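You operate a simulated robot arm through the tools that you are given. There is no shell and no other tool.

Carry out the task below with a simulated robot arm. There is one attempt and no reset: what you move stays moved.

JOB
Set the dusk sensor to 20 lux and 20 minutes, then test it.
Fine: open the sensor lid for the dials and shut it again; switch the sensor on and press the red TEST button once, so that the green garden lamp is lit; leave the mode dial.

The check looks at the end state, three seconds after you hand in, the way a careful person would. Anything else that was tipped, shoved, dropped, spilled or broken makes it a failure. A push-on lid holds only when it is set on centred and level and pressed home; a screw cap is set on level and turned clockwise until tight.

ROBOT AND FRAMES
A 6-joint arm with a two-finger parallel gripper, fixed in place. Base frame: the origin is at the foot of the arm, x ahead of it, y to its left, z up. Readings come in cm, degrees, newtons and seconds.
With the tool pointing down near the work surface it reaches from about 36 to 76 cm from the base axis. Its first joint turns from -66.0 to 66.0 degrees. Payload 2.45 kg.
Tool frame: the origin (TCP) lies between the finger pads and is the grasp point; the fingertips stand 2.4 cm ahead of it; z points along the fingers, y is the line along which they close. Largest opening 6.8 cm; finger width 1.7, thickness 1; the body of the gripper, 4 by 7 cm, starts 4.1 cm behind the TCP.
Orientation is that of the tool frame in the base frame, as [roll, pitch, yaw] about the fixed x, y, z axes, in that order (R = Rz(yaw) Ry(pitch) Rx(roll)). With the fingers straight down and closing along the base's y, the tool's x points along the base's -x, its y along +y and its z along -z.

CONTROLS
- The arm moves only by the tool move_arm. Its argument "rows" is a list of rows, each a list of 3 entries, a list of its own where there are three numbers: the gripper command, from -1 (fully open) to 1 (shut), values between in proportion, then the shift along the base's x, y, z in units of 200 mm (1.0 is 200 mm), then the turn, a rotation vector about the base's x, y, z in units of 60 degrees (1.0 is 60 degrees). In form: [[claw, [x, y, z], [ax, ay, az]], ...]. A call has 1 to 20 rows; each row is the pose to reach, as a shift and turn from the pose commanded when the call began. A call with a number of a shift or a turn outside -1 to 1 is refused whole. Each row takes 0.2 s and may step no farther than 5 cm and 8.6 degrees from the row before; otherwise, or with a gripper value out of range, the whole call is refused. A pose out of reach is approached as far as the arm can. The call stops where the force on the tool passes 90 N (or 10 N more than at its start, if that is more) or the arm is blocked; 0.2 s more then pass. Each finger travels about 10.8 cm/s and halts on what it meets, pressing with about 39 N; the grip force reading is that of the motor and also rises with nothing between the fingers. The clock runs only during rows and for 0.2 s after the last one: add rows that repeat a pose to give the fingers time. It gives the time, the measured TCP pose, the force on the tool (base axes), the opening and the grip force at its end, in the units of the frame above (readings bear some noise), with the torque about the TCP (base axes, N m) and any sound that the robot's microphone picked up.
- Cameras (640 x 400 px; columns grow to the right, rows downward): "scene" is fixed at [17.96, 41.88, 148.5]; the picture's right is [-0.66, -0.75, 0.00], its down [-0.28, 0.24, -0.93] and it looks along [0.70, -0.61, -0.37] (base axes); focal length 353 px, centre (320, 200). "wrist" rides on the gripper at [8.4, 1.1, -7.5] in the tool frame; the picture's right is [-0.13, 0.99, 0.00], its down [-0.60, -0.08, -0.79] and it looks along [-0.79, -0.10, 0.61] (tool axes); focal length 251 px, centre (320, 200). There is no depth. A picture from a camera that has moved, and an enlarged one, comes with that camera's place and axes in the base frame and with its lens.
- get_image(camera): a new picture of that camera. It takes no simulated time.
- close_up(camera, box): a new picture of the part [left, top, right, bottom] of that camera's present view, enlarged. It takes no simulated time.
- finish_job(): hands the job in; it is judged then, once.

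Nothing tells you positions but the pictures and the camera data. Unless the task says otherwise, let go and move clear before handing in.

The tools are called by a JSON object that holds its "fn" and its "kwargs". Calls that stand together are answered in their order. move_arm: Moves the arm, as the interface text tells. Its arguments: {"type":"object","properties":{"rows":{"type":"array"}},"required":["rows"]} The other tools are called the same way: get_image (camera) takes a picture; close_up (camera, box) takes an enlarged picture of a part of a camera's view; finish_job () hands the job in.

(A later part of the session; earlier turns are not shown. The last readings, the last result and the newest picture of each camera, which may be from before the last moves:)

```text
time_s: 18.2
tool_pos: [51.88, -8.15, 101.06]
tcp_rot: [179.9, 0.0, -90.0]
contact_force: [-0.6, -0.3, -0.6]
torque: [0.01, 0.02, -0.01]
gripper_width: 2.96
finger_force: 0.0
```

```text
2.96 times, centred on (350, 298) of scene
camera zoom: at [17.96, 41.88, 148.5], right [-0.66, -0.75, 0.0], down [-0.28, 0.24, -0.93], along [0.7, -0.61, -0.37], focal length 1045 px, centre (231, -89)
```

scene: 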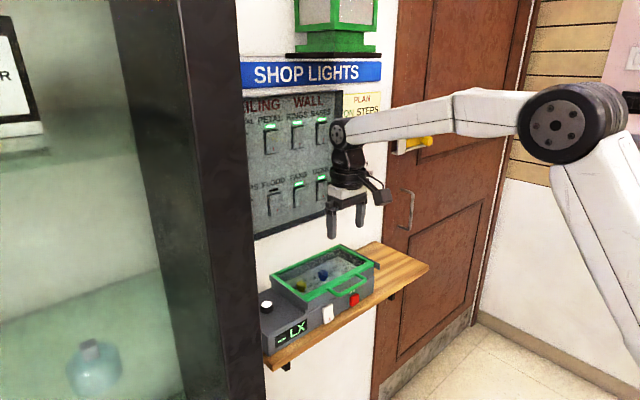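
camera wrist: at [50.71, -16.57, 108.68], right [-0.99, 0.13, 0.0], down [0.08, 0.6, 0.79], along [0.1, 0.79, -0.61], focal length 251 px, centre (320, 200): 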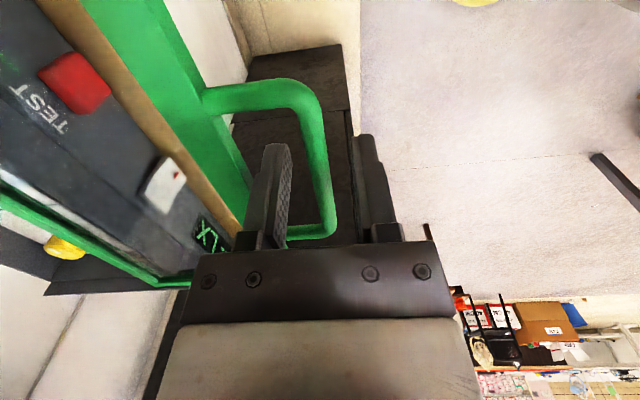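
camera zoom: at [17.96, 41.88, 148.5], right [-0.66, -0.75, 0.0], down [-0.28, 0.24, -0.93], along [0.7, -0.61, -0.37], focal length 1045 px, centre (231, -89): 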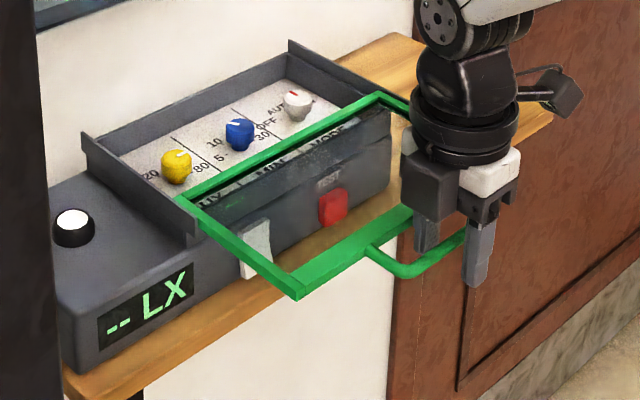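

The lid stays open at its stop. I'll lift straight up, turn the gripper back and look at the uncovered dials from above.

{"fn": "move_arm", "kwargs": {"rows": [[0.12, [0, 0, 0.15], [0, 0, 0]], [0.12, [0, 0, 0.3], [0, 0, 0]], [0, [0.0, 0, 0.5], [0, 0, -0.125]], [-0.2, [0.1, 0.03, 0.65], [0, 0, -0.25]], [-0.2, [0.2, 0.06, 0.75], [0, 0, -0.375]], [-0.2, [0.3, 0.1, 0.75], [0, 0, -0.5]], [-0.2, [0.4, 0.14, 0.75], [0, 0, -0.625]], [-0.2, [0.45, 0.17, 0.75], [0, 0, -0.75]], [-0.2, [0.5, 0.2, 0.75], [0, 0, -0.875]], [-0.2, [0.5, 0.2, 0.75], [0, 0, -1.0]], [-0.2, [0.5, 0.2, 0.75], [0, 0, -1.0]]]}}

{"fn": "move_arm", "kwargs": {"rows": [[-0.2, [0, 0, -0.05], [0, 0, -0.125]], [-0.2, [0, 0, -0.1], [0, 0, -0.25]], [-0.2, [0, 0, -0.15], [0, 0, -0.375]], [-0.2, [0, 0, -0.15], [0, 0, -0.5]], [-0.2, [0, 0, -0.15], [0, 0, -0.5]]]}}

{"fn": "get_image", "kwargs": {"camera": "wrist"}}

{"fn": "close_up", "kwargs": {"camera": "wrist", "box": [220, 20, 420, 150]}}

```text
time_s: 20.6
tool_pos: [61.71, -4.0, 116.05]
tcp_rot: [179.8, 0.0, -150.2]
contact_force: [-0.1, 0.1, -0.6]
torque: [0.0, -0.04, -0.01]
gripper_width: 4.08
finger_force: 0.0
```

```text
time_s: 21.8
tool_pos: [61.64, -4.03, 112.97]
tcp_rot: [179.9, 0.1, 179.9]
contact_force: [0.2, 0.9, 0.9]
torque: [0.03, 0.01, 0.0]
gripper_width: 4.05
finger_force: 0.0
```

```text
taken
camera wrist: at [53.35, -3.03, 120.66], right [0.13, 0.99, 0.0], down [0.6, -0.08, 0.79], along [0.79, -0.1, -0.61], focal length 251 px, centre (320, 200)
```

wrist: 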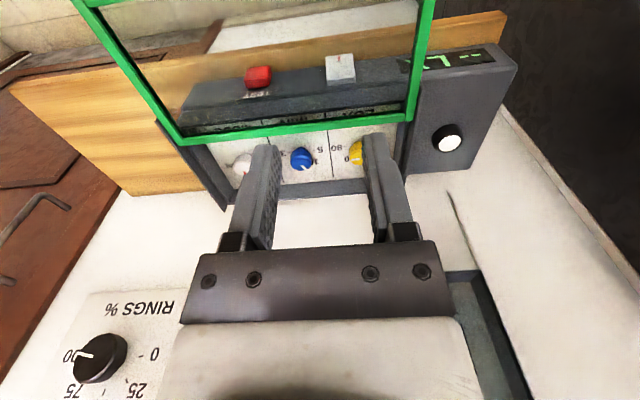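

```text
3.08 times, centred on (320, 85) of wrist
camera zoom: at [53.35, -3.03, 120.66], right [0.13, 0.99, 0.0], down [0.6, -0.08, 0.79], along [0.79, -0.1, -0.61], focal length 774 px, centre (320, 554)
```

zoom: 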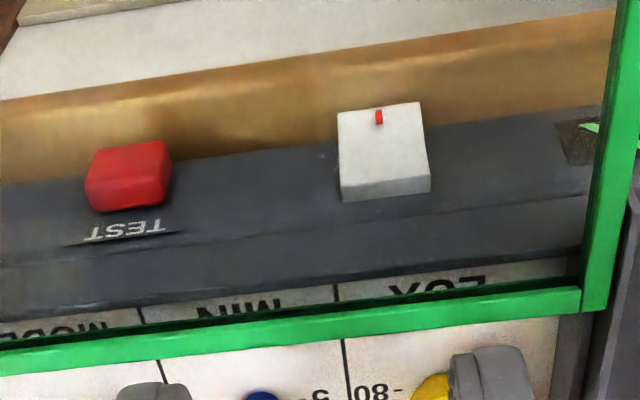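

I need the camera further back over the dials; I'll shift toward the wall and slightly lower.

{"fn": "move_arm", "kwargs": {"rows": [[-0.2, [0.12, 0.02, -0.03], [0, 0, 0]], [-0.2, [0.25, 0.04, -0.08], [0, 0, 0]], [-0.2, [0.37, 0.05, -0.12], [0, 0, 0]], [-0.2, [0.37, 0.05, -0.12], [0, 0, 0]]]}}

{"fn": "get_image", "kwargs": {"camera": "wrist"}}

{"fn": "close_up", "kwargs": {"camera": "wrist", "box": [240, 70, 400, 160]}}

```text
time_s: 22.8
tool_pos: [69.23, -3.07, 110.66]
tcp_rot: [179.9, 0.0, -180.0]
contact_force: [0.7, -0.3, 0.2]
torque: [0.0, -0.02, 0.0]
gripper_width: 4.07
finger_force: 0.0
```

```text
taken
camera wrist: at [60.8, -2.04, 118.31], right [0.13, 0.99, 0.0], down [0.6, -0.08, 0.79], along [0.79, -0.1, -0.61], focal length 251 px, centre (320, 200)
```

wrist: 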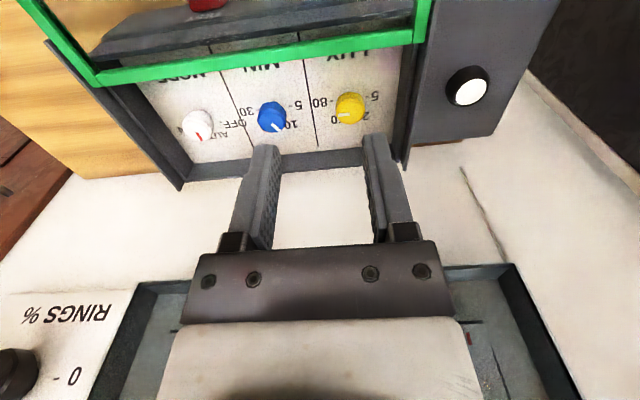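

```text
4.00 times, centred on (320, 115) of wrist
camera zoom: at [60.8, -2.04, 118.31], right [0.13, 0.99, 0.0], down [0.6, -0.08, 0.79], along [0.79, -0.1, -0.61], focal length 1006 px, centre (320, 540)
```

zoom: 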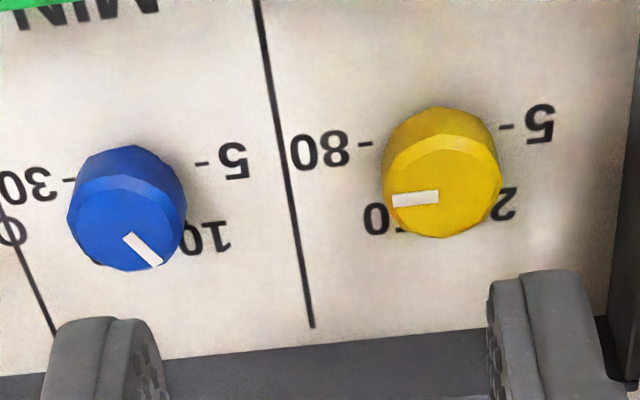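

The dials are now clear: yellow points at 80 (needs +120° to reach 20) and blue at 10 (needs −60° to reach 20). Knob tops are at about (73.4, −1.05, 99.5) and (73.4, −7.9, 99.5). I'll hover over the yellow one with the gripper pre-turned −60°.

{"fn": "move_arm", "kwargs": {"rows": [[-0.06, [0.03, 0.02, -0.02], [0, 0, -0.125]], [-0.06, [0.06, 0.04, -0.05], [0, 0, -0.25]], [-0.06, [0.1, 0.06, -0.08], [0, 0, -0.375]], [-0.06, [0.13, 0.08, -0.11], [0, 0, -0.5]], [-0.06, [0.16, 0.09, -0.14], [0, 0, -0.625]], [-0.06, [0.19, 0.1, -0.17], [0, 0, -0.75]], [-0.06, [0.211, 0.1025, -0.1835], [0, 0, -0.875]], [-0.06, [0.211, 0.1025, -0.1835], [0, 0, -1.0]], [-0.06, [0.211, 0.1025, -0.1835], [0, 0, -1.0]]]}}

{"fn": "get_image", "kwargs": {"camera": "wrist"}}

{"fn": "close_up", "kwargs": {"camera": "wrist", "box": [240, 60, 400, 160]}}

```text
time_s: 24.8
tool_pos: [73.32, -1.06, 106.98]
tcp_rot: [179.9, 0.0, 119.8]
contact_force: [-0.1, 0.0, 0.4]
torque: [-0.02, 0.02, 0.01]
gripper_width: 3.59
finger_force: 0.1
```

```text
taken
camera wrist: at [70.13, 6.75, 114.58], right [0.92, 0.38, 0.0], down [0.23, -0.56, 0.79], along [0.3, -0.73, -0.61], focal length 251 px, centre (320, 200)
```

wrist: 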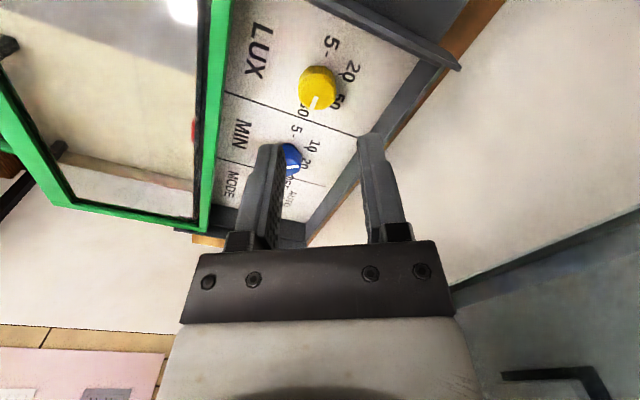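

```text
4.00 times, centred on (320, 110) of wrist
camera zoom: at [70.13, 6.75, 114.58], right [0.92, 0.38, 0.0], down [0.23, -0.56, 0.79], along [0.3, -0.73, -0.61], focal length 1006 px, centre (320, 560)
```

zoom: 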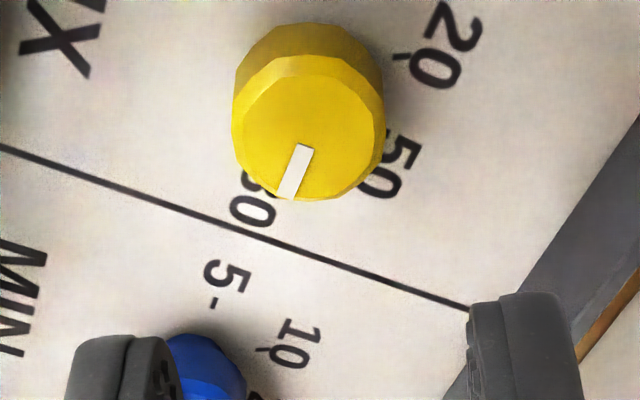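

The yellow knob is centred between the fingers (offset about 1 mm). I'll descend with a small correction and check before closing.

{"fn": "move_arm", "kwargs": {"rows": [[-0.06, [-0.005, -0.002, -0.1], [0, 0, 0]], [-0.06, [-0.005, -0.002, -0.2], [0, 0, 0]], [-0.06, [-0.005, -0.002, -0.28], [0, 0, 0]], [-0.06, [-0.005, -0.002, -0.325], [0, 0, 0]], [-0.06, [-0.005, -0.002, -0.325], [0, 0, 0]]]}}

{"fn": "get_image", "kwargs": {"camera": "wrist"}}

```text
time_s: 26.0
tool_pos: [73.28, -1.05, 100.53]
tcp_rot: [179.9, -0.1, 120.0]
contact_force: [0.2, 0.2, -0.2]
torque: [0.0, 0.0, 0.01]
gripper_width: 3.62
finger_force: 0.1
```

```text
taken
camera wrist: at [70.02, 6.67, 108.12], right [0.92, 0.38, 0.0], down [0.23, -0.56, 0.79], along [0.31, -0.73, -0.61], focal length 251 px, centre (320, 200)
```

wrist: 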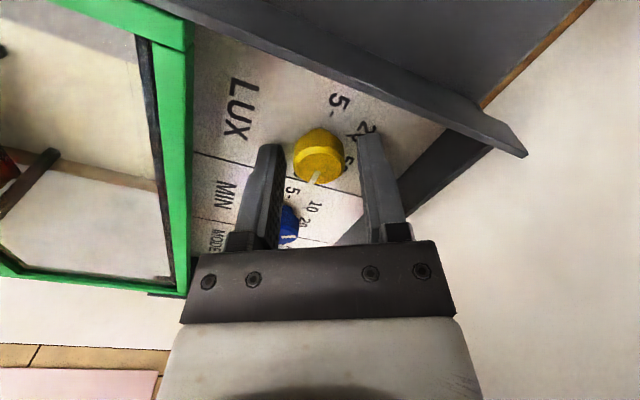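

The knob sits between the fingers and nothing is touched. I'll close on it.

{"fn": "move_arm", "kwargs": {"rows": [[0.2, [0, 0, 0], [0, 0, 0]], [0.6, [0, 0, 0], [0, 0, 0]], [0.6, [0, 0, 0], [0, 0, 0]]]}}

{"fn": "get_image", "kwargs": {"camera": "wrist"}}

```text
time_s: 26.8
tool_pos: [73.26, -1.11, 100.56]
tcp_rot: [179.9, 0.0, 120.0]
contact_force: [-2.0, -1.0, 1.3]
torque: [-0.1, 0.05, 0.01]
gripper_width: 2.38
finger_force: 40.5
```

```text
taken
camera wrist: at [70.01, 6.65, 108.13], right [0.92, 0.38, 0.0], down [0.23, -0.56, 0.79], along [0.31, -0.73, -0.61], focal length 251 px, centre (320, 200)
```

wrist: 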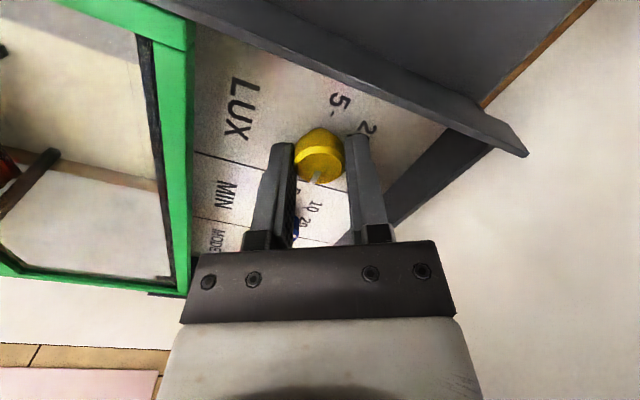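

The knob is gripped at 2.38 cm with little side force. I'll turn it +60° first.

{"fn": "move_arm", "kwargs": {"rows": [[0.6, [0, 0, 0], [0, 0, 0.125]], [0.6, [0, 0, 0], [0, 0, 0.25]], [0.6, [0, 0, 0], [0, 0, 0.375]], [0.6, [0, 0, 0], [0, 0, 0.5]], [0.6, [0, 0, 0], [0, 0, 0.625]], [0.6, [0, 0, 0], [0, 0, 0.75]], [0.6, [0, 0, 0], [0, 0, 0.875]], [0.6, [0, 0, 0], [0, 0, 1.0]], [0.6, [0, 0, 0], [0, 0, 1.0]]]}}

{"fn": "get_image", "kwargs": {"camera": "wrist"}}

{"fn": "close_up", "kwargs": {"camera": "wrist", "box": [250, 90, 390, 190]}}

```text
time_s: 28.8
tool_pos: [73.32, -1.04, 100.46]
tcp_rot: [179.8, 0.1, -179.9]
contact_force: [4.8, 5.7, 0.8]
torque: [0.07, 0.21, -0.01]
gripper_width: 2.36
finger_force: 39.8
```

```text
taken
camera wrist: at [64.91, 0.0, 108.12], right [0.13, 0.99, 0.0], down [0.6, -0.08, 0.79], along [0.79, -0.1, -0.61], focal length 251 px, centre (320, 200)
```

wrist: 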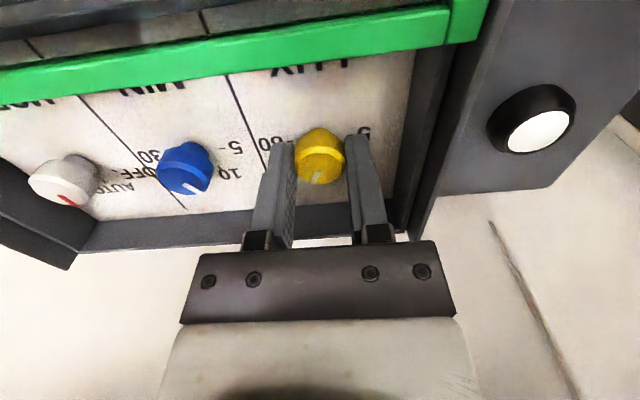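

```text
4.00 times, centred on (320, 140) of wrist
camera zoom: at [64.91, 0.0, 108.12], right [0.13, 0.99, 0.0], down [0.6, -0.08, 0.79], along [0.79, -0.1, -0.61], focal length 1006 px, centre (320, 440)
```

zoom: 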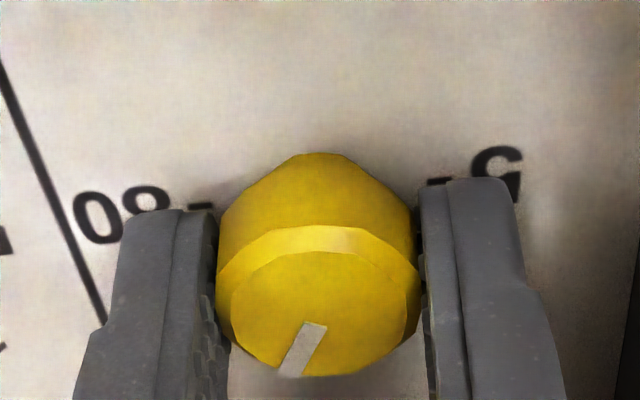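

The dial follows the gripper; the pointer is now near 50. Another +60°.

{"fn": "move_arm", "kwargs": {"rows": [[0.6, [0, 0, 0], [0, 0, 0.125]], [0.6, [0, 0, 0], [0, 0, 0.25]], [0.6, [0, 0, 0], [0, 0, 0.375]], [0.6, [0, 0, 0], [0, 0, 0.5]], [0.6, [0, 0, 0], [0, 0, 0.625]], [0.6, [0, 0, 0], [0, 0, 0.75]], [0.6, [0, 0, 0], [0, 0, 0.875]], [0.6, [0, 0, 0], [0, 0, 1.0]], [0.6, [0, 0, 0], [0, 0, 1.0]]]}}

{"fn": "get_image", "kwargs": {"camera": "wrist"}}

{"fn": "close_up", "kwargs": {"camera": "wrist", "box": [250, 90, 390, 190]}}

```text
time_s: 30.8
tool_pos: [73.22, -0.94, 100.44]
tcp_rot: [179.8, 0.0, -119.8]
contact_force: [-12.6, 15.4, 8.9]
torque: [-0.77, 0.63, -0.04]
gripper_width: 2.31
finger_force: 38.8
```

```text
taken
camera wrist: at [68.11, -7.78, 108.13], right [-0.8, 0.61, 0.0], down [0.37, 0.48, 0.79], along [0.48, 0.63, -0.61], focal length 251 px, centre (320, 200)
```

wrist: 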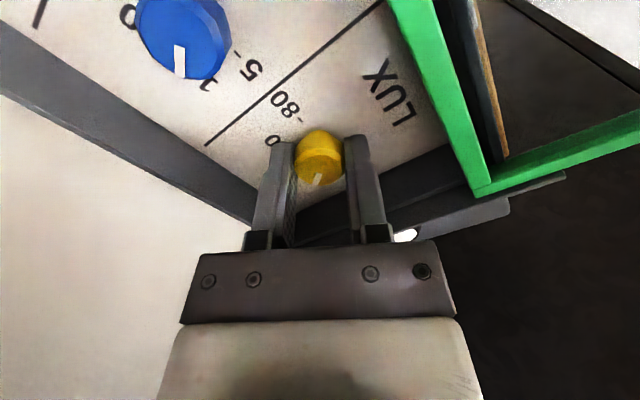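

```text
4.00 times, centred on (320, 140) of wrist
camera zoom: at [68.11, -7.78, 108.13], right [-0.8, 0.61, 0.0], down [0.37, 0.48, 0.79], along [0.48, 0.63, -0.61], focal length 1006 px, centre (320, 440)
```

zoom: 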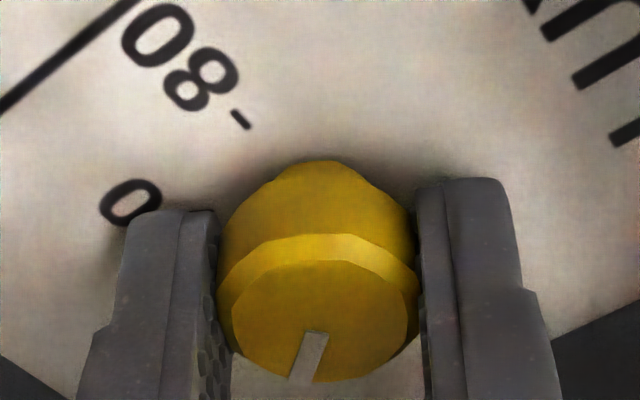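

Pointer should now be near 20. I'll open, lift and turn back to look from the front.

{"fn": "move_arm", "kwargs": {"rows": [[0.2, [0, 0, 0], [0, 0, 0]], [-0.06, [0, 0, 0], [0, 0, 0]], [-0.06, [0, 0, 0.05], [0, 0, 0]], [-0.06, [0, 0, 0.15], [0, 0, 0]], [-0.06, [0, 0, 0.3], [0, 0, 0]], [-0.06, [-0.05, -0.03, 0.4], [0, 0, -0.125]], [-0.06, [-0.1, -0.06, 0.5], [0, 0, -0.25]], [-0.06, [-0.15, -0.09, 0.5], [0, 0, -0.375]], [-0.06, [-0.2, -0.12, 0.5], [0, 0, -0.5]], [-0.06, [-0.2, -0.15, 0.5], [0, 0, -0.625]], [-0.06, [-0.2, -0.18, 0.5], [0, 0, -0.75]], [-0.06, [-0.2, -0.18, 0.5], [0, 0, -0.875]], [-0.06, [-0.2, -0.18, 0.5], [0, 0, -1.0]], [-0.06, [-0.2, -0.18, 0.5], [0, 0, -1.0]]]}}

{"fn": "get_image", "kwargs": {"camera": "wrist"}}

{"fn": "close_up", "kwargs": {"camera": "wrist", "box": [240, 70, 400, 170]}}

```text
time_s: 33.8
tool_pos: [69.35, -4.77, 110.46]
tcp_rot: [179.8, 0.0, 179.9]
contact_force: [0.0, -0.4, 0.1]
torque: [0.0, 0.02, 0.0]
gripper_width: 3.58
finger_force: 0.1
```

```text
taken
camera wrist: at [60.89, -3.64, 118.08], right [0.13, 0.99, 0.0], down [0.6, -0.08, 0.79], along [0.79, -0.1, -0.61], focal length 251 px, centre (320, 200)
```

wrist: 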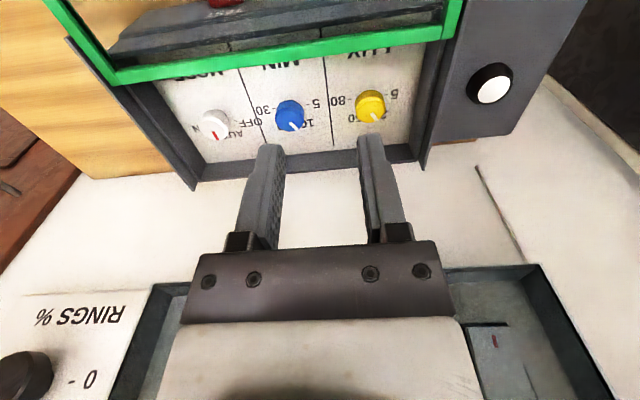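

```text
4.00 times, centred on (320, 120) of wrist
camera zoom: at [60.89, -3.64, 118.08], right [0.13, 0.99, 0.0], down [0.6, -0.08, 0.79], along [0.79, -0.1, -0.61], focal length 1006 px, centre (320, 520)
```

zoom: 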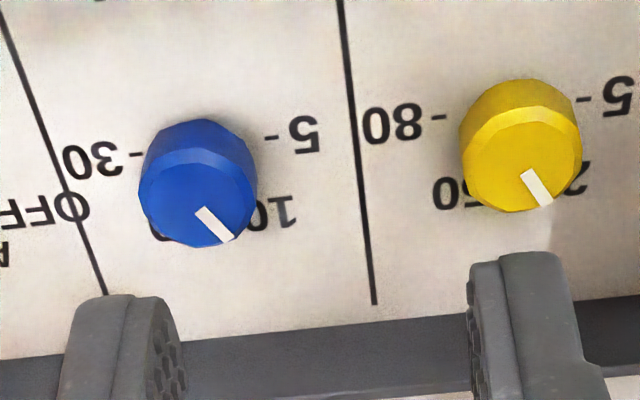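

Yellow's pointer measures about 27–30° toward the 20 mark. I'll zoom in more to measure precisely.

{"fn": "close_up", "kwargs": {"camera": "wrist", "box": [340, 80, 404, 130]}}

{"fn": "close_up", "kwargs": {"camera": "wrist", "box": [260, 90, 324, 140]}}

{"fn": "close_up", "kwargs": {"camera": "scene", "box": [280, 240, 344, 290]}}

```text
8.00 times, centred on (372, 105) of wrist
camera zoom: at [60.89, -3.64, 118.08], right [0.13, 0.99, 0.0], down [0.6, -0.08, 0.79], along [0.79, -0.1, -0.61], focal length 2012 px, centre (-96, 960)
```

zoom: 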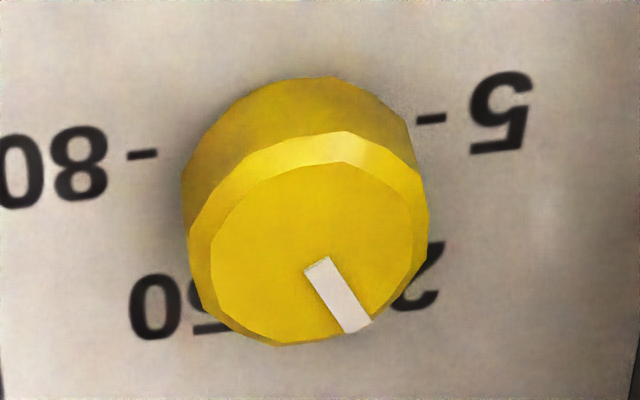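

```text
8.00 times, centred on (292, 115) of wrist
camera zoom: at [60.89, -3.64, 118.08], right [0.13, 0.99, 0.0], down [0.6, -0.08, 0.79], along [0.79, -0.1, -0.61], focal length 2012 px, centre (544, 880)
```

zoom: 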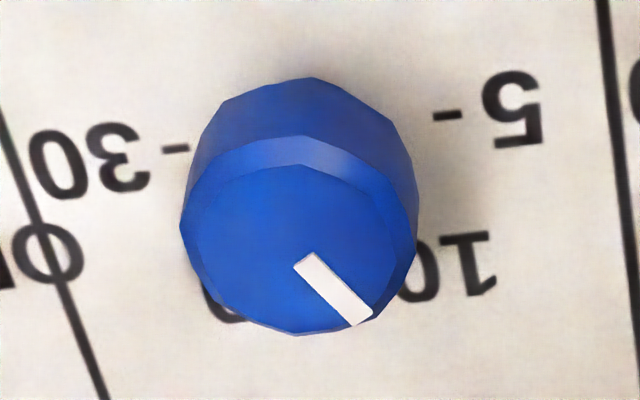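

```text
8.00 times, centred on (312, 265) of scene
camera zoom: at [17.96, 41.88, 148.5], right [-0.66, -0.75, 0.0], down [-0.28, 0.24, -0.93], along [0.7, -0.61, -0.37], focal length 2821 px, centre (384, -320)
```

zoom: 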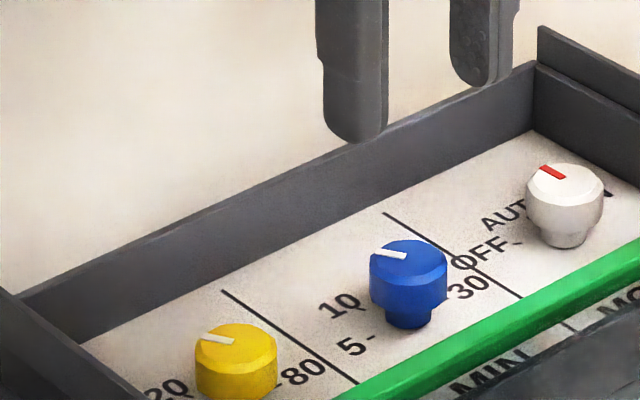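

Yellow reads about 28–30°, which is on the 20 mark, and blue is at 30° (10 min). Next I'll hover over the blue knob with the gripper pre-turned +30°.

{"fn": "move_arm", "kwargs": {"rows": [[-0.06, [0.05, -0.05, -0.03], [0, 0, 0.125]], [-0.06, [0.1, -0.1, -0.07], [0, 0, 0.25]], [-0.06, [0.15, -0.14, -0.12], [0, 0, 0.375]], [-0.06, [0.209, -0.1615, -0.172], [0, 0, 0.5]], [-0.06, [0.209, -0.1615, -0.172], [0, 0, 0.5]]]}}

{"fn": "get_image", "kwargs": {"camera": "wrist"}}

{"fn": "close_up", "kwargs": {"camera": "wrist", "box": [240, 60, 400, 160]}}

```text
time_s: 35.0
tool_pos: [73.51, -7.92, 107.12]
tcp_rot: [179.9, 0.1, -149.9]
contact_force: [-0.3, 0.4, 0.2]
torque: [-0.01, -0.02, 0.03]
gripper_width: 3.61
finger_force: 0.2
```

```text
taken
camera wrist: at [65.72, -11.27, 114.69], right [-0.38, 0.92, 0.0], down [0.56, 0.23, 0.79], along [0.73, 0.31, -0.61], focal length 251 px, centre (320, 200)
```

wrist: 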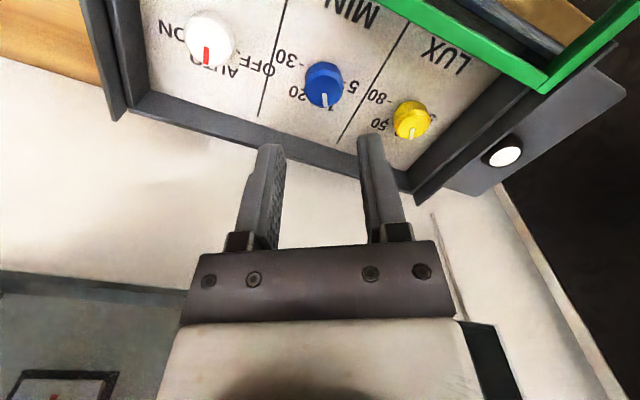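

```text
4.00 times, centred on (320, 110) of wrist
camera zoom: at [65.72, -11.27, 114.69], right [-0.38, 0.92, 0.0], down [0.56, 0.23, 0.79], along [0.73, 0.31, -0.61], focal length 1006 px, centre (320, 560)
```

zoom: 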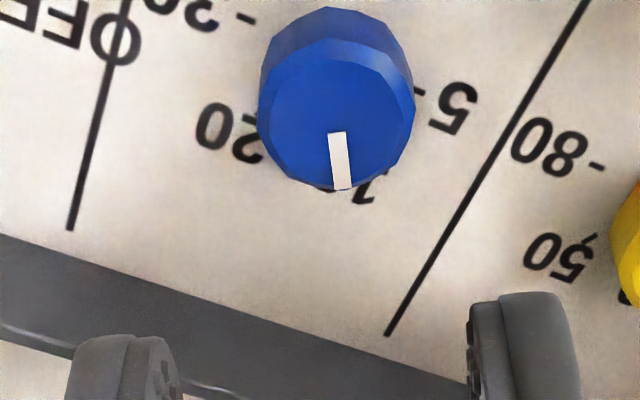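

The blue knob is nearly centred. I'll descend with a 1 mm correction, then close.

{"fn": "move_arm", "kwargs": {"rows": [[-0.06, [-0.005, 0.005, -0.1], [0, 0, 0]], [-0.06, [-0.005, 0.005, -0.2], [0, 0, 0]], [-0.06, [-0.005, 0.005, -0.28], [0, 0, 0]], [-0.06, [-0.005, 0.005, -0.33], [0, 0, 0]], [-0.06, [-0.005, 0.005, -0.33], [0, 0, 0]]]}}

{"fn": "get_image", "kwargs": {"camera": "wrist"}}

```text
time_s: 36.2
tool_pos: [73.27, -7.83, 100.6]
tcp_rot: [179.9, 0.0, -150.0]
contact_force: [-0.7, -0.3, -0.6]
torque: [-0.03, 0.02, -0.03]
gripper_width: 3.59
finger_force: 0.1
```

```text
taken
camera wrist: at [65.51, -11.14, 108.12], right [-0.38, 0.92, 0.0], down [0.56, 0.23, 0.79], along [0.73, 0.31, -0.61], focal length 251 px, centre (320, 200)
```

wrist: 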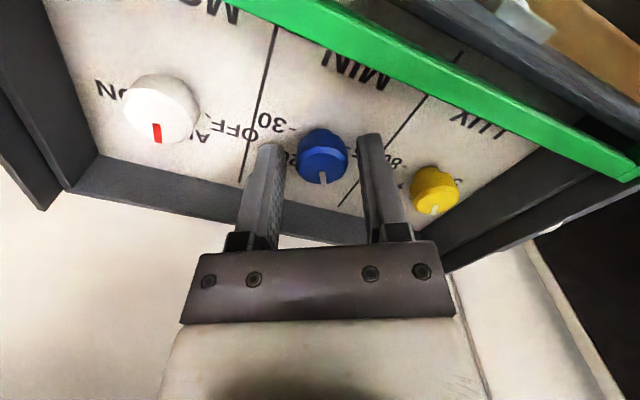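

The blue knob is between the fingers. I'll close and turn it −60° in one sequence.

{"fn": "move_arm", "kwargs": {"rows": [[0.2, [0, 0, 0], [0, 0, 0]], [0.6, [0, 0, 0], [0, 0, 0]], [0.6, [0, 0, 0], [0, 0, 0]], [0.6, [0, 0, 0], [0, 0, -0.125]], [0.6, [0, 0, 0], [0, 0, -0.25]], [0.6, [0, 0, 0], [0, 0, -0.375]], [0.6, [0, 0, 0], [0, 0, -0.5]], [0.6, [0, 0, 0], [0, 0, -0.625]], [0.6, [0, 0, 0], [0, 0, -0.75]], [0.6, [0, 0, 0], [0, 0, -0.875]], [0.6, [0, 0, 0], [0, 0, -1.0]], [0.6, [0, 0, 0], [0, 0, -1.0]]]}}

{"fn": "get_image", "kwargs": {"camera": "wrist"}}

```text
time_s: 38.8
tool_pos: [73.33, -7.93, 100.51]
tcp_rot: [180.0, 0.0, 149.8]
contact_force: [-17.0, 1.0, 7.7]
torque: [-0.04, 0.25, 0.02]
gripper_width: 2.45
finger_force: 40.0
```

```text
taken
camera wrist: at [66.57, -2.75, 108.13], right [0.61, 0.79, 0.0], down [0.48, -0.37, 0.79], along [0.63, -0.48, -0.61], focal length 251 px, centre (320, 200)
```

wrist: 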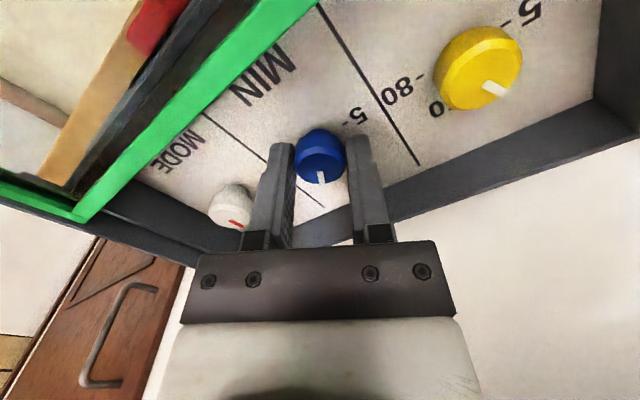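

The pointer turned with the gripper. I'll open, lift and check both dials from above.

{"fn": "move_arm", "kwargs": {"rows": [[0.2, [0, 0, 0], [0, 0, 0]], [-0.06, [0, 0, 0], [0, 0, 0]], [-0.06, [0, 0, 0.05], [0, 0, 0]], [-0.06, [0, 0, 0.15], [0, 0, 0]], [-0.06, [0, 0, 0.3], [0, 0, 0]], [-0.06, [-0.05, 0.03, 0.4], [0, 0, 0.125]], [-0.06, [-0.1, 0.06, 0.5], [0, 0, 0.25]], [-0.06, [-0.15, 0.09, 0.5], [0, 0, 0.375]], [-0.06, [-0.2, 0.12, 0.5], [0, 0, 0.5]], [-0.06, [-0.2, 0.15, 0.5], [0, 0, 0.5]], [-0.06, [-0.2, 0.15, 0.5], [0, 0, 0.5]]]}}

{"fn": "get_image", "kwargs": {"camera": "wrist"}}

{"fn": "close_up", "kwargs": {"camera": "wrist", "box": [340, 80, 404, 130]}}

{"fn": "close_up", "kwargs": {"camera": "wrist", "box": [260, 90, 324, 140]}}

```text
time_s: 41.2
tool_pos: [69.32, -4.88, 110.35]
tcp_rot: [180.0, 0.0, 180.0]
contact_force: [-0.2, -0.6, -0.2]
torque: [-0.04, 0.03, 0.03]
gripper_width: 3.6
finger_force: 0.1
```

```text
taken
camera wrist: at [61.01, -3.78, 118.02], right [0.13, 0.99, 0.0], down [0.6, -0.08, 0.79], along [0.79, -0.1, -0.61], focal length 251 px, centre (320, 200)
```

wrist: 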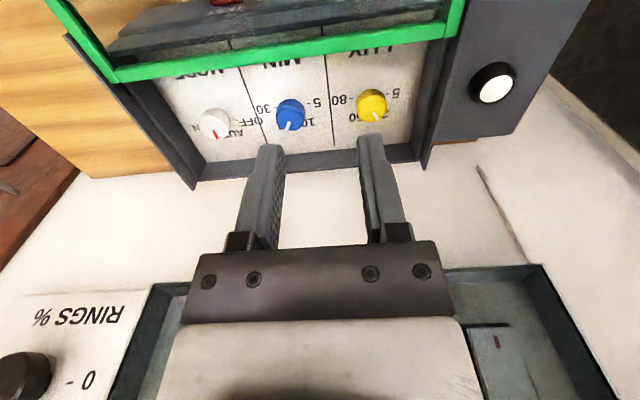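

```text
8.00 times, centred on (372, 105) of wrist
camera zoom: at [61.01, -3.78, 118.02], right [0.13, 0.99, 0.0], down [0.6, -0.08, 0.79], along [0.79, -0.1, -0.61], focal length 2012 px, centre (-96, 960)
```

zoom: 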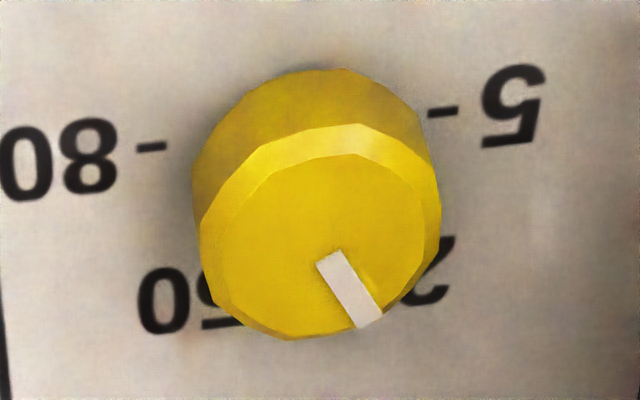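

```text
8.00 times, centred on (292, 115) of wrist
camera zoom: at [61.01, -3.78, 118.02], right [0.13, 0.99, 0.0], down [0.6, -0.08, 0.79], along [0.79, -0.1, -0.61], focal length 2012 px, centre (544, 880)
```

zoom: 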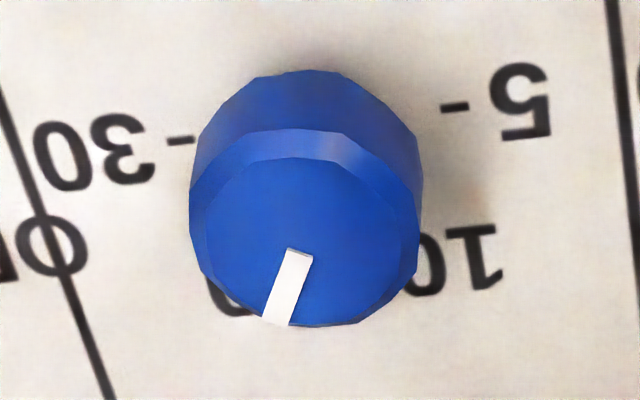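

Both dials check out: yellow at about +29° (20 lux) and blue at about −29° (20 min), with mode still on AUTO. Now I'll go back to the handle to close the lid, travelling high first.

{"fn": "move_arm", "kwargs": {"rows": [[-0.06, [-0.1, -0.02, 0.05], [0, 0, 0.125]], [-0.06, [-0.2, -0.04, 0.05], [0, 0, 0.25]], [-0.06, [-0.32, -0.06, 0.05], [0, 0, 0.375]], [0.05, [-0.44, -0.08, 0.05], [0, 0, 0.5]], [0.12, [-0.56, -0.1, 0.05], [0, 0, 0.625]], [0.12, [-0.68, -0.12, 0.05], [0, 0, 0.75]], [0.12, [-0.79, -0.14, 0.05], [0, 0, 0.875]], [0.12, [-0.875, -0.165, 0.05], [0, 0, 1.0]], [0.12, [-0.875, -0.165, 0.05], [0, 0, 1.0]]]}}

{"fn": "move_arm", "kwargs": {"rows": [[0.12, [0, 0, -0.05], [0, 0, 0.125]], [0.12, [0, 0, -0.1], [0, 0, 0.25]], [0.12, [0, 0, -0.15], [0, 0, 0.375]], [0.12, [0, 0, -0.2], [0, 0, 0.5]], [0.12, [0, 0, -0.2], [0, 0, 0.5]]]}}

{"fn": "get_image", "kwargs": {"camera": "wrist"}}

```text
time_s: 43.2
tool_pos: [51.86, -8.16, 111.49]
tcp_rot: [179.9, 0.0, -119.9]
contact_force: [0.4, -0.2, 0.1]
torque: [0.01, 0.01, 0.01]
gripper_width: 2.99
finger_force: 0.1
```

```text
time_s: 44.4
tool_pos: [51.9, -8.13, 107.37]
tcp_rot: [179.9, 0.0, -90.0]
contact_force: [1.0, -0.6, -0.1]
torque: [0.01, 0.0, 0.0]
gripper_width: 2.98
finger_force: 0.2
```

```text
taken
camera wrist: at [50.82, -16.59, 115.03], right [-0.99, 0.13, 0.0], down [0.08, 0.6, 0.79], along [0.1, 0.79, -0.61], focal length 251 px, centre (320, 200)
```

wrist: 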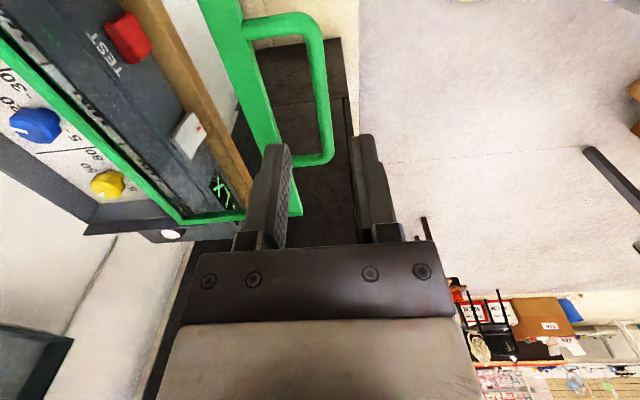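

The fingers are above the handle again as before. I'll descend and grip the bar.

{"fn": "move_arm", "kwargs": {"rows": [[0.12, [-0.004, 0, -0.1], [0, 0, 0]], [0.12, [-0.004, 0, -0.2], [0, 0, 0]], [0.12, [-0.004, 0, -0.27], [0, 0, 0]], [0.12, [-0.004, 0, -0.317], [0, 0, 0]], [0.5, [-0.004, 0, -0.317], [0, 0, 0]], [1, [-0.004, 0, -0.317], [0, 0, 0]], [1, [-0.004, 0, -0.317], [0, 0, 0]]]}}

{"fn": "get_image", "kwargs": {"camera": "wrist"}}

```text
time_s: 46.0
tool_pos: [51.81, -8.22, 101.09]
tcp_rot: [179.8, 0.1, -90.0]
contact_force: [1.0, -1.1, -2.1]
torque: [-0.01, -0.03, 0.47]
gripper_width: 0.87
finger_force: 30.8
```

```text
taken
camera wrist: at [50.73, -16.59, 108.66], right [-0.99, 0.13, 0.0], down [0.08, 0.6, 0.79], along [0.1, 0.79, -0.61], focal length 251 px, centre (320, 200)
```

wrist: 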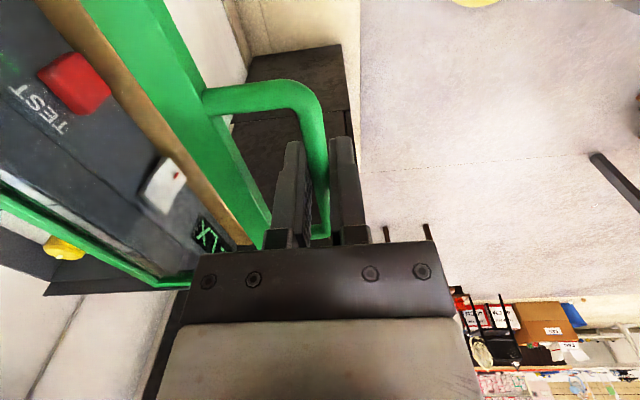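

The bar is gripped again. By camera readings the closed position is 11.2 cm away, so I'll push 10.4 cm first.

{"fn": "move_arm", "kwargs": {"rows": [[1, [0.05, 0, 0], [0, 0, 0]], [1, [0.1, 0, 0], [0, 0, 0]], [1, [0.15, 0, 0], [0, 0, 0]], [1, [0.2, 0, 0], [0, 0, 0]], [1, [0.25, 0, 0], [0, 0, 0]], [1, [0.3, 0, 0], [0, 0, 0]], [1, [0.35, 0, 0], [0, 0, 0]], [1, [0.4, 0, 0], [0, 0, 0]], [1, [0.45, 0, 0], [0, 0, 0]], [1, [0.5, 0, 0], [0, 0, 0]], [1, [0.52, 0, 0], [0, 0, 0]], [1, [0.52, 0, 0], [0, 0, 0]]]}}

```text
time_s: 48.6
tool_pos: [62.28, -8.2, 101.03]
tcp_rot: [179.9, 0.0, -90.0]
contact_force: [2.6, 0.0, -16.1]
torque: [0.2, 0.01, 0.48]
gripper_width: 0.87
finger_force: 30.6
```

It slides smoothly with a small vertical load. I'll lower 1 mm and push the last 0.8 cm in small steps.

{"fn": "move_arm", "kwargs": {"rows": [[1, [0.0, 0, -0.005], [0, 0, 0]], [1, [0.015, 0, -0.005], [0, 0, 0]], [1, [0.03, 0, -0.005], [0, 0, 0]], [1, [0.04, 0, -0.005], [0, 0, 0]], [1, [0.04, 0, -0.005], [0, 0, 0]]]}}

{"fn": "get_image", "kwargs": {"camera": "wrist"}}

```text
time_s: 49.8
tool_pos: [62.99, -8.1, 101.04]
tcp_rot: [179.8, 0.0, -90.0]
contact_force: [-1.0, -1.3, -2.9]
torque: [-0.18, 0.02, 0.45]
gripper_width: 0.89
finger_force: 30.4
```

```text
taken
camera wrist: at [61.96, -16.59, 108.67], right [-0.99, 0.13, 0.0], down [0.08, 0.6, 0.79], along [0.1, 0.79, -0.61], focal length 251 px, centre (320, 200)
```

wrist: 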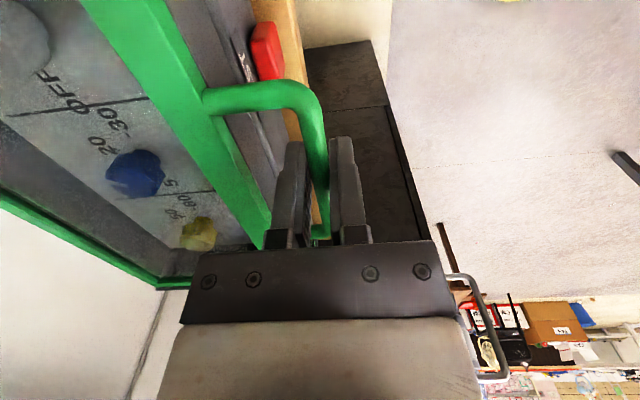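

The lid is back at its original position by camera reading. I'll nudge a bit more to feel the closed stop.

{"fn": "move_arm", "kwargs": {"rows": [[1, [0.006, 0, 0], [0, 0, 0]], [1, [0.012, 0, 0], [0, 0, 0]], [1, [0.012, 0, 0], [0, 0, 0]]]}}

```text
time_s: 50.6
tool_pos: [63.07, -8.17, 101.07]
tcp_rot: [179.6, 0.0, -89.9]
contact_force: [-26.4, 0.1, 12.0]
torque: [-0.53, 0.07, 0.4]
gripper_width: 0.89
finger_force: 30.7
```

The closed stop is felt (−26 N). I'll ease slightly and release the handle.

{"fn": "move_arm", "kwargs": {"rows": [[1, [-0.005, 0, 0.002], [0, 0, 0]], [1, [-0.005, 0, 0.002], [0, 0, 0]], [0.6, [-0.005, 0, 0.002], [0, 0, 0]], [0.12, [-0.005, 0, 0.002], [0, 0, 0]], [0.12, [-0.005, 0, 0.002], [0, 0, 0]], [0.12, [-0.005, 0, 0.002], [0, 0, 0]]]}}

{"fn": "close_up", "kwargs": {"camera": "scene", "box": [260, 230, 420, 350]}}

{"fn": "get_image", "kwargs": {"camera": "wrist"}}

```text
time_s: 52.0
tool_pos: [63.25, -8.19, 100.97]
tcp_rot: [179.9, -0.1, -90.0]
contact_force: [0.2, -0.6, -0.2]
torque: [0.02, 0.01, 0.0]
gripper_width: 2.96
finger_force: 0.0
```

```text
3.33 times, centred on (340, 290) of scene
camera zoom: at [17.96, 41.88, 148.5], right [-0.66, -0.75, 0.0], down [-0.28, 0.24, -0.93], along [0.7, -0.61, -0.37], focal length 1176 px, centre (253, -100)
```

zoom: 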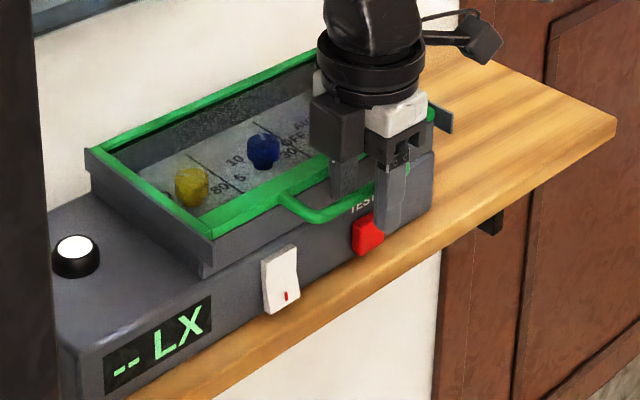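

```text
taken
camera wrist: at [62.1, -16.58, 108.69], right [-0.99, 0.13, 0.0], down [0.08, 0.6, 0.79], along [0.1, 0.79, -0.61], focal length 251 px, centre (320, 200)
```

wrist: 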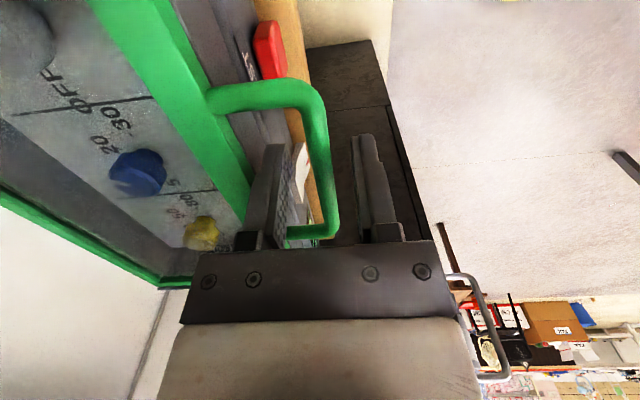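

The lid is fully closed again and the display still reads "--". I'll lift out of the handle, back away and turn the gripper to the straight orientation before pressing the switch.

{"fn": "move_arm", "kwargs": {"rows": [[0.12, [-0.01, 0, 0.0], [0, 0, 0]], [0.12, [-0.01, 0, 0.15], [0, 0, 0]], [0.12, [-0.01, 0, 0.3], [0, 0, 0]], [0.12, [-0.05, 0, 0.5], [0, 0, -0.125]], [0.12, [-0.15, 0.05, 0.6], [0, 0, -0.25]], [0.12, [-0.25, 0.1, 0.6], [0, 0, -0.375]], [0.5, [-0.3, 0.15, 0.6], [0, 0, -0.5]], [1, [-0.3, 0.2, 0.6], [0, 0, -0.625]], [1, [-0.3, 0.25, 0.6], [0, 0, -0.75]], [1, [-0.3, 0.28, 0.6], [0, 0, -0.875]], [1, [-0.3, 0.28, 0.6], [0, 0, -1.0]], [1, [-0.3, 0.28, 0.6], [0, 0, -1.0]]]}}

{"fn": "move_arm", "kwargs": {"rows": [[1, [0, 0, 0], [0, 0, -0.125]], [1, [0, 0, 0], [0, 0, -0.25]], [1, [0, 0, 0], [0, 0, -0.375]], [1, [0, 0, 0], [0, 0, -0.5]], [1, [0, 0, 0], [0, 0, -0.5]]]}}

{"fn": "get_image", "kwargs": {"camera": "wrist"}}

{"fn": "close_up", "kwargs": {"camera": "scene", "box": [250, 230, 410, 350]}}

```text
time_s: 54.6
tool_pos: [57.11, -2.55, 113.02]
tcp_rot: [-180.0, 0.0, -150.1]
contact_force: [0.8, 0.1, -0.6]
torque: [0.02, 0.0, 0.03]
gripper_width: 0.0
finger_force: 23.5
```

```text
time_s: 55.8
tool_pos: [57.1, -2.64, 113.05]
tcp_rot: [180.0, 0.0, 179.9]
contact_force: [-0.5, -0.3, -0.1]
torque: [-0.01, 0.02, 0.06]
gripper_width: 0.02
finger_force: 23.1
```

```text
taken
camera wrist: at [48.74, -1.51, 120.65], right [0.13, 0.99, 0.0], down [0.6, -0.08, 0.79], along [0.79, -0.1, -0.61], focal length 251 px, centre (320, 200)
```

wrist: 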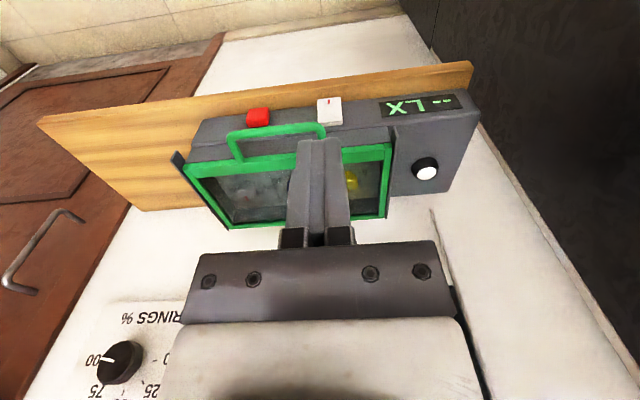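

```text
3.33 times, centred on (330, 290) of scene
camera zoom: at [17.96, 41.88, 148.5], right [-0.66, -0.75, 0.0], down [-0.28, 0.24, -0.93], along [0.7, -0.61, -0.37], focal length 1176 px, centre (287, -100)
```

zoom: 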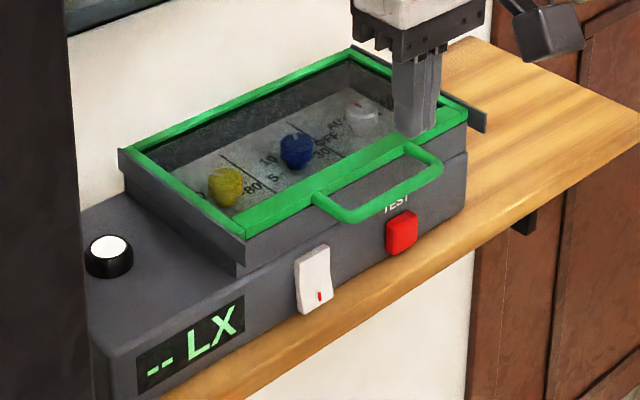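

The lid looks fully home. I'll enlarge the switch and button from both cameras to refine their positions.

{"fn": "close_up", "kwargs": {"camera": "wrist", "box": [230, 80, 358, 160]}}

{"fn": "close_up", "kwargs": {"camera": "scene", "box": [306, 280, 370, 330]}}

```text
5.00 times, centred on (294, 120) of wrist
camera zoom: at [48.74, -1.51, 120.65], right [0.13, 0.99, 0.0], down [0.6, -0.08, 0.79], along [0.79, -0.1, -0.61], focal length 1257 px, centre (450, 600)
```

zoom: 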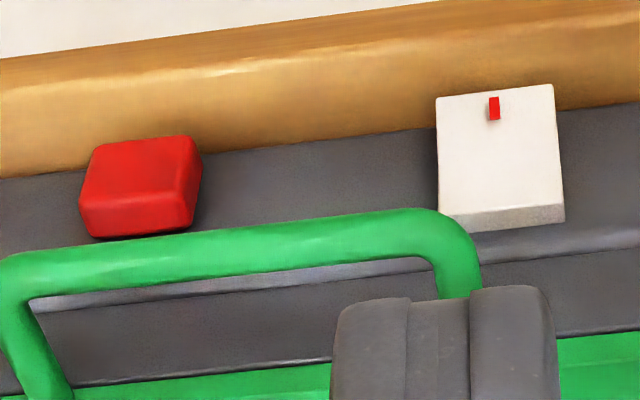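

```text
8.00 times, centred on (338, 305) of scene
camera zoom: at [17.96, 41.88, 148.5], right [-0.66, -0.75, 0.0], down [-0.28, 0.24, -0.93], along [0.7, -0.61, -0.37], focal length 2821 px, centre (176, -640)
```

zoom: 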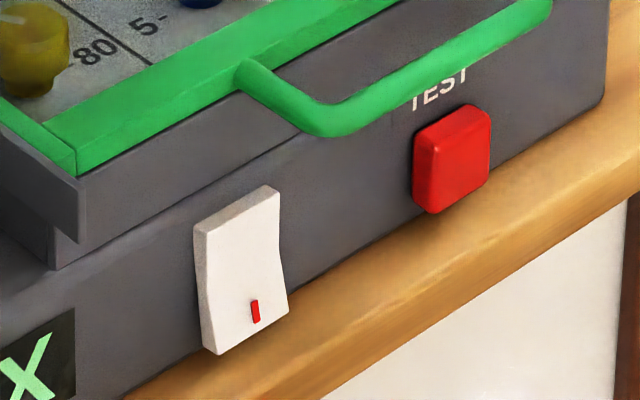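

Refined: rocker red mark about (65.1, −2.5, 93.6), TEST face about (64.9, −10.6, 95.0). I'll pitch the closed fingers 45° forward while standing off in front of the device.

{"fn": "move_arm", "kwargs": {"rows": [[1, [-0.01, 0, -0.09], [0, -0.1, 0]], [1, [-0.02, 0, -0.18], [0, -0.2, 0]], [1, [-0.03, 0, -0.27], [0, -0.3, 0]], [1, [-0.04, 0, -0.36], [0, -0.42, 0]], [1, [-0.05, 0, -0.45], [0, -0.54, 0]], [1, [-0.055, 0, -0.54], [0, -0.65, 0]], [1, [-0.055, 0, -0.65], [0, -0.75, 0]], [1, [-0.055, 0, -0.65], [0, -0.75, 0]]]}}

{"fn": "get_image", "kwargs": {"camera": "wrist"}}

{"fn": "get_image", "kwargs": {"camera": "scene"}}

```text
time_s: 57.6
tool_pos: [56.12, -2.4, 100.12]
tcp_rot: [179.8, 45.2, -180.0]
contact_force: [-0.3, -0.3, 0.2]
torque: [0.0, -0.02, 0.0]
gripper_width: 0.01
finger_force: 23.5
out of reach, approached as far as the arm can: row 6, 7
```

```text
taken
camera wrist: at [44.78, -1.48, 99.5], right [0.09, 0.99, 0.09], down [-0.13, -0.08, 0.99], along [0.99, -0.1, 0.13], focal length 251 px, centre (320, 200)
```

wrist: 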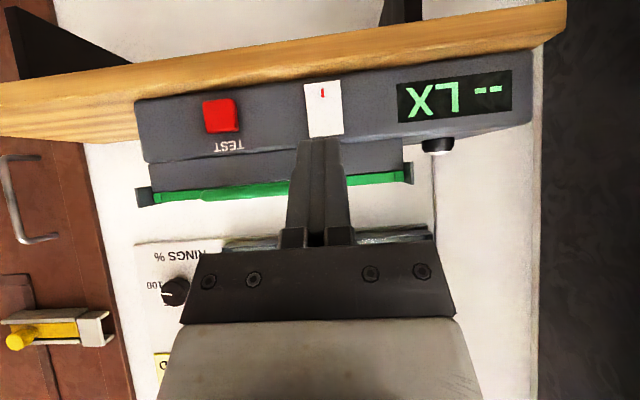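

```text
taken
```

scene: 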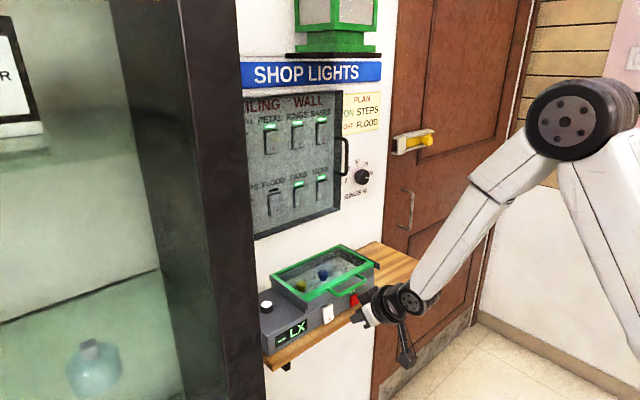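

The tilt works. I'll zoom in on the front panel from this view to fix the press heights.

{"fn": "close_up", "kwargs": {"camera": "wrist", "box": [190, 70, 360, 176]}}

{"fn": "close_up", "kwargs": {"camera": "wrist", "box": [280, 60, 376, 150]}}

{"fn": "close_up", "kwargs": {"camera": "scene", "box": [300, 270, 400, 340]}}

```text
3.76 times, centred on (275, 123) of wrist
camera zoom: at [44.78, -1.48, 99.5], right [0.09, 0.99, 0.09], down [-0.13, -0.08, 0.99], along [0.99, -0.1, 0.13], focal length 947 px, centre (489, 490)
```

zoom: 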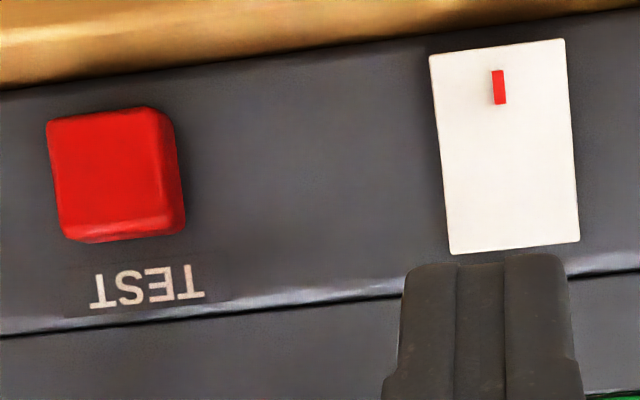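

```text
4.44 times, centred on (328, 105) of wrist
camera zoom: at [44.78, -1.48, 99.5], right [0.09, 0.99, 0.09], down [-0.13, -0.08, 0.99], along [0.99, -0.1, 0.13], focal length 1118 px, centre (284, 622)
```

zoom: 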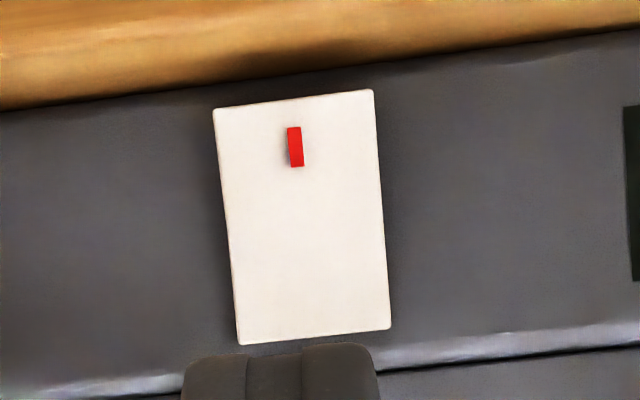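

```text
5.71 times, centred on (350, 305) of scene
camera zoom: at [17.96, 41.88, 148.5], right [-0.66, -0.75, 0.0], down [-0.28, 0.24, -0.93], along [0.7, -0.61, -0.37], focal length 2015 px, centre (149, -400)
```

zoom: 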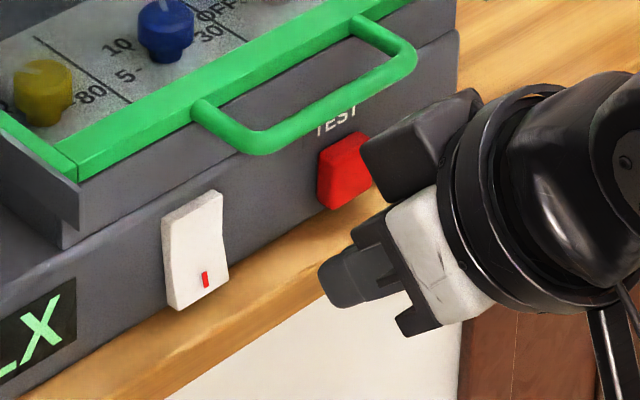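

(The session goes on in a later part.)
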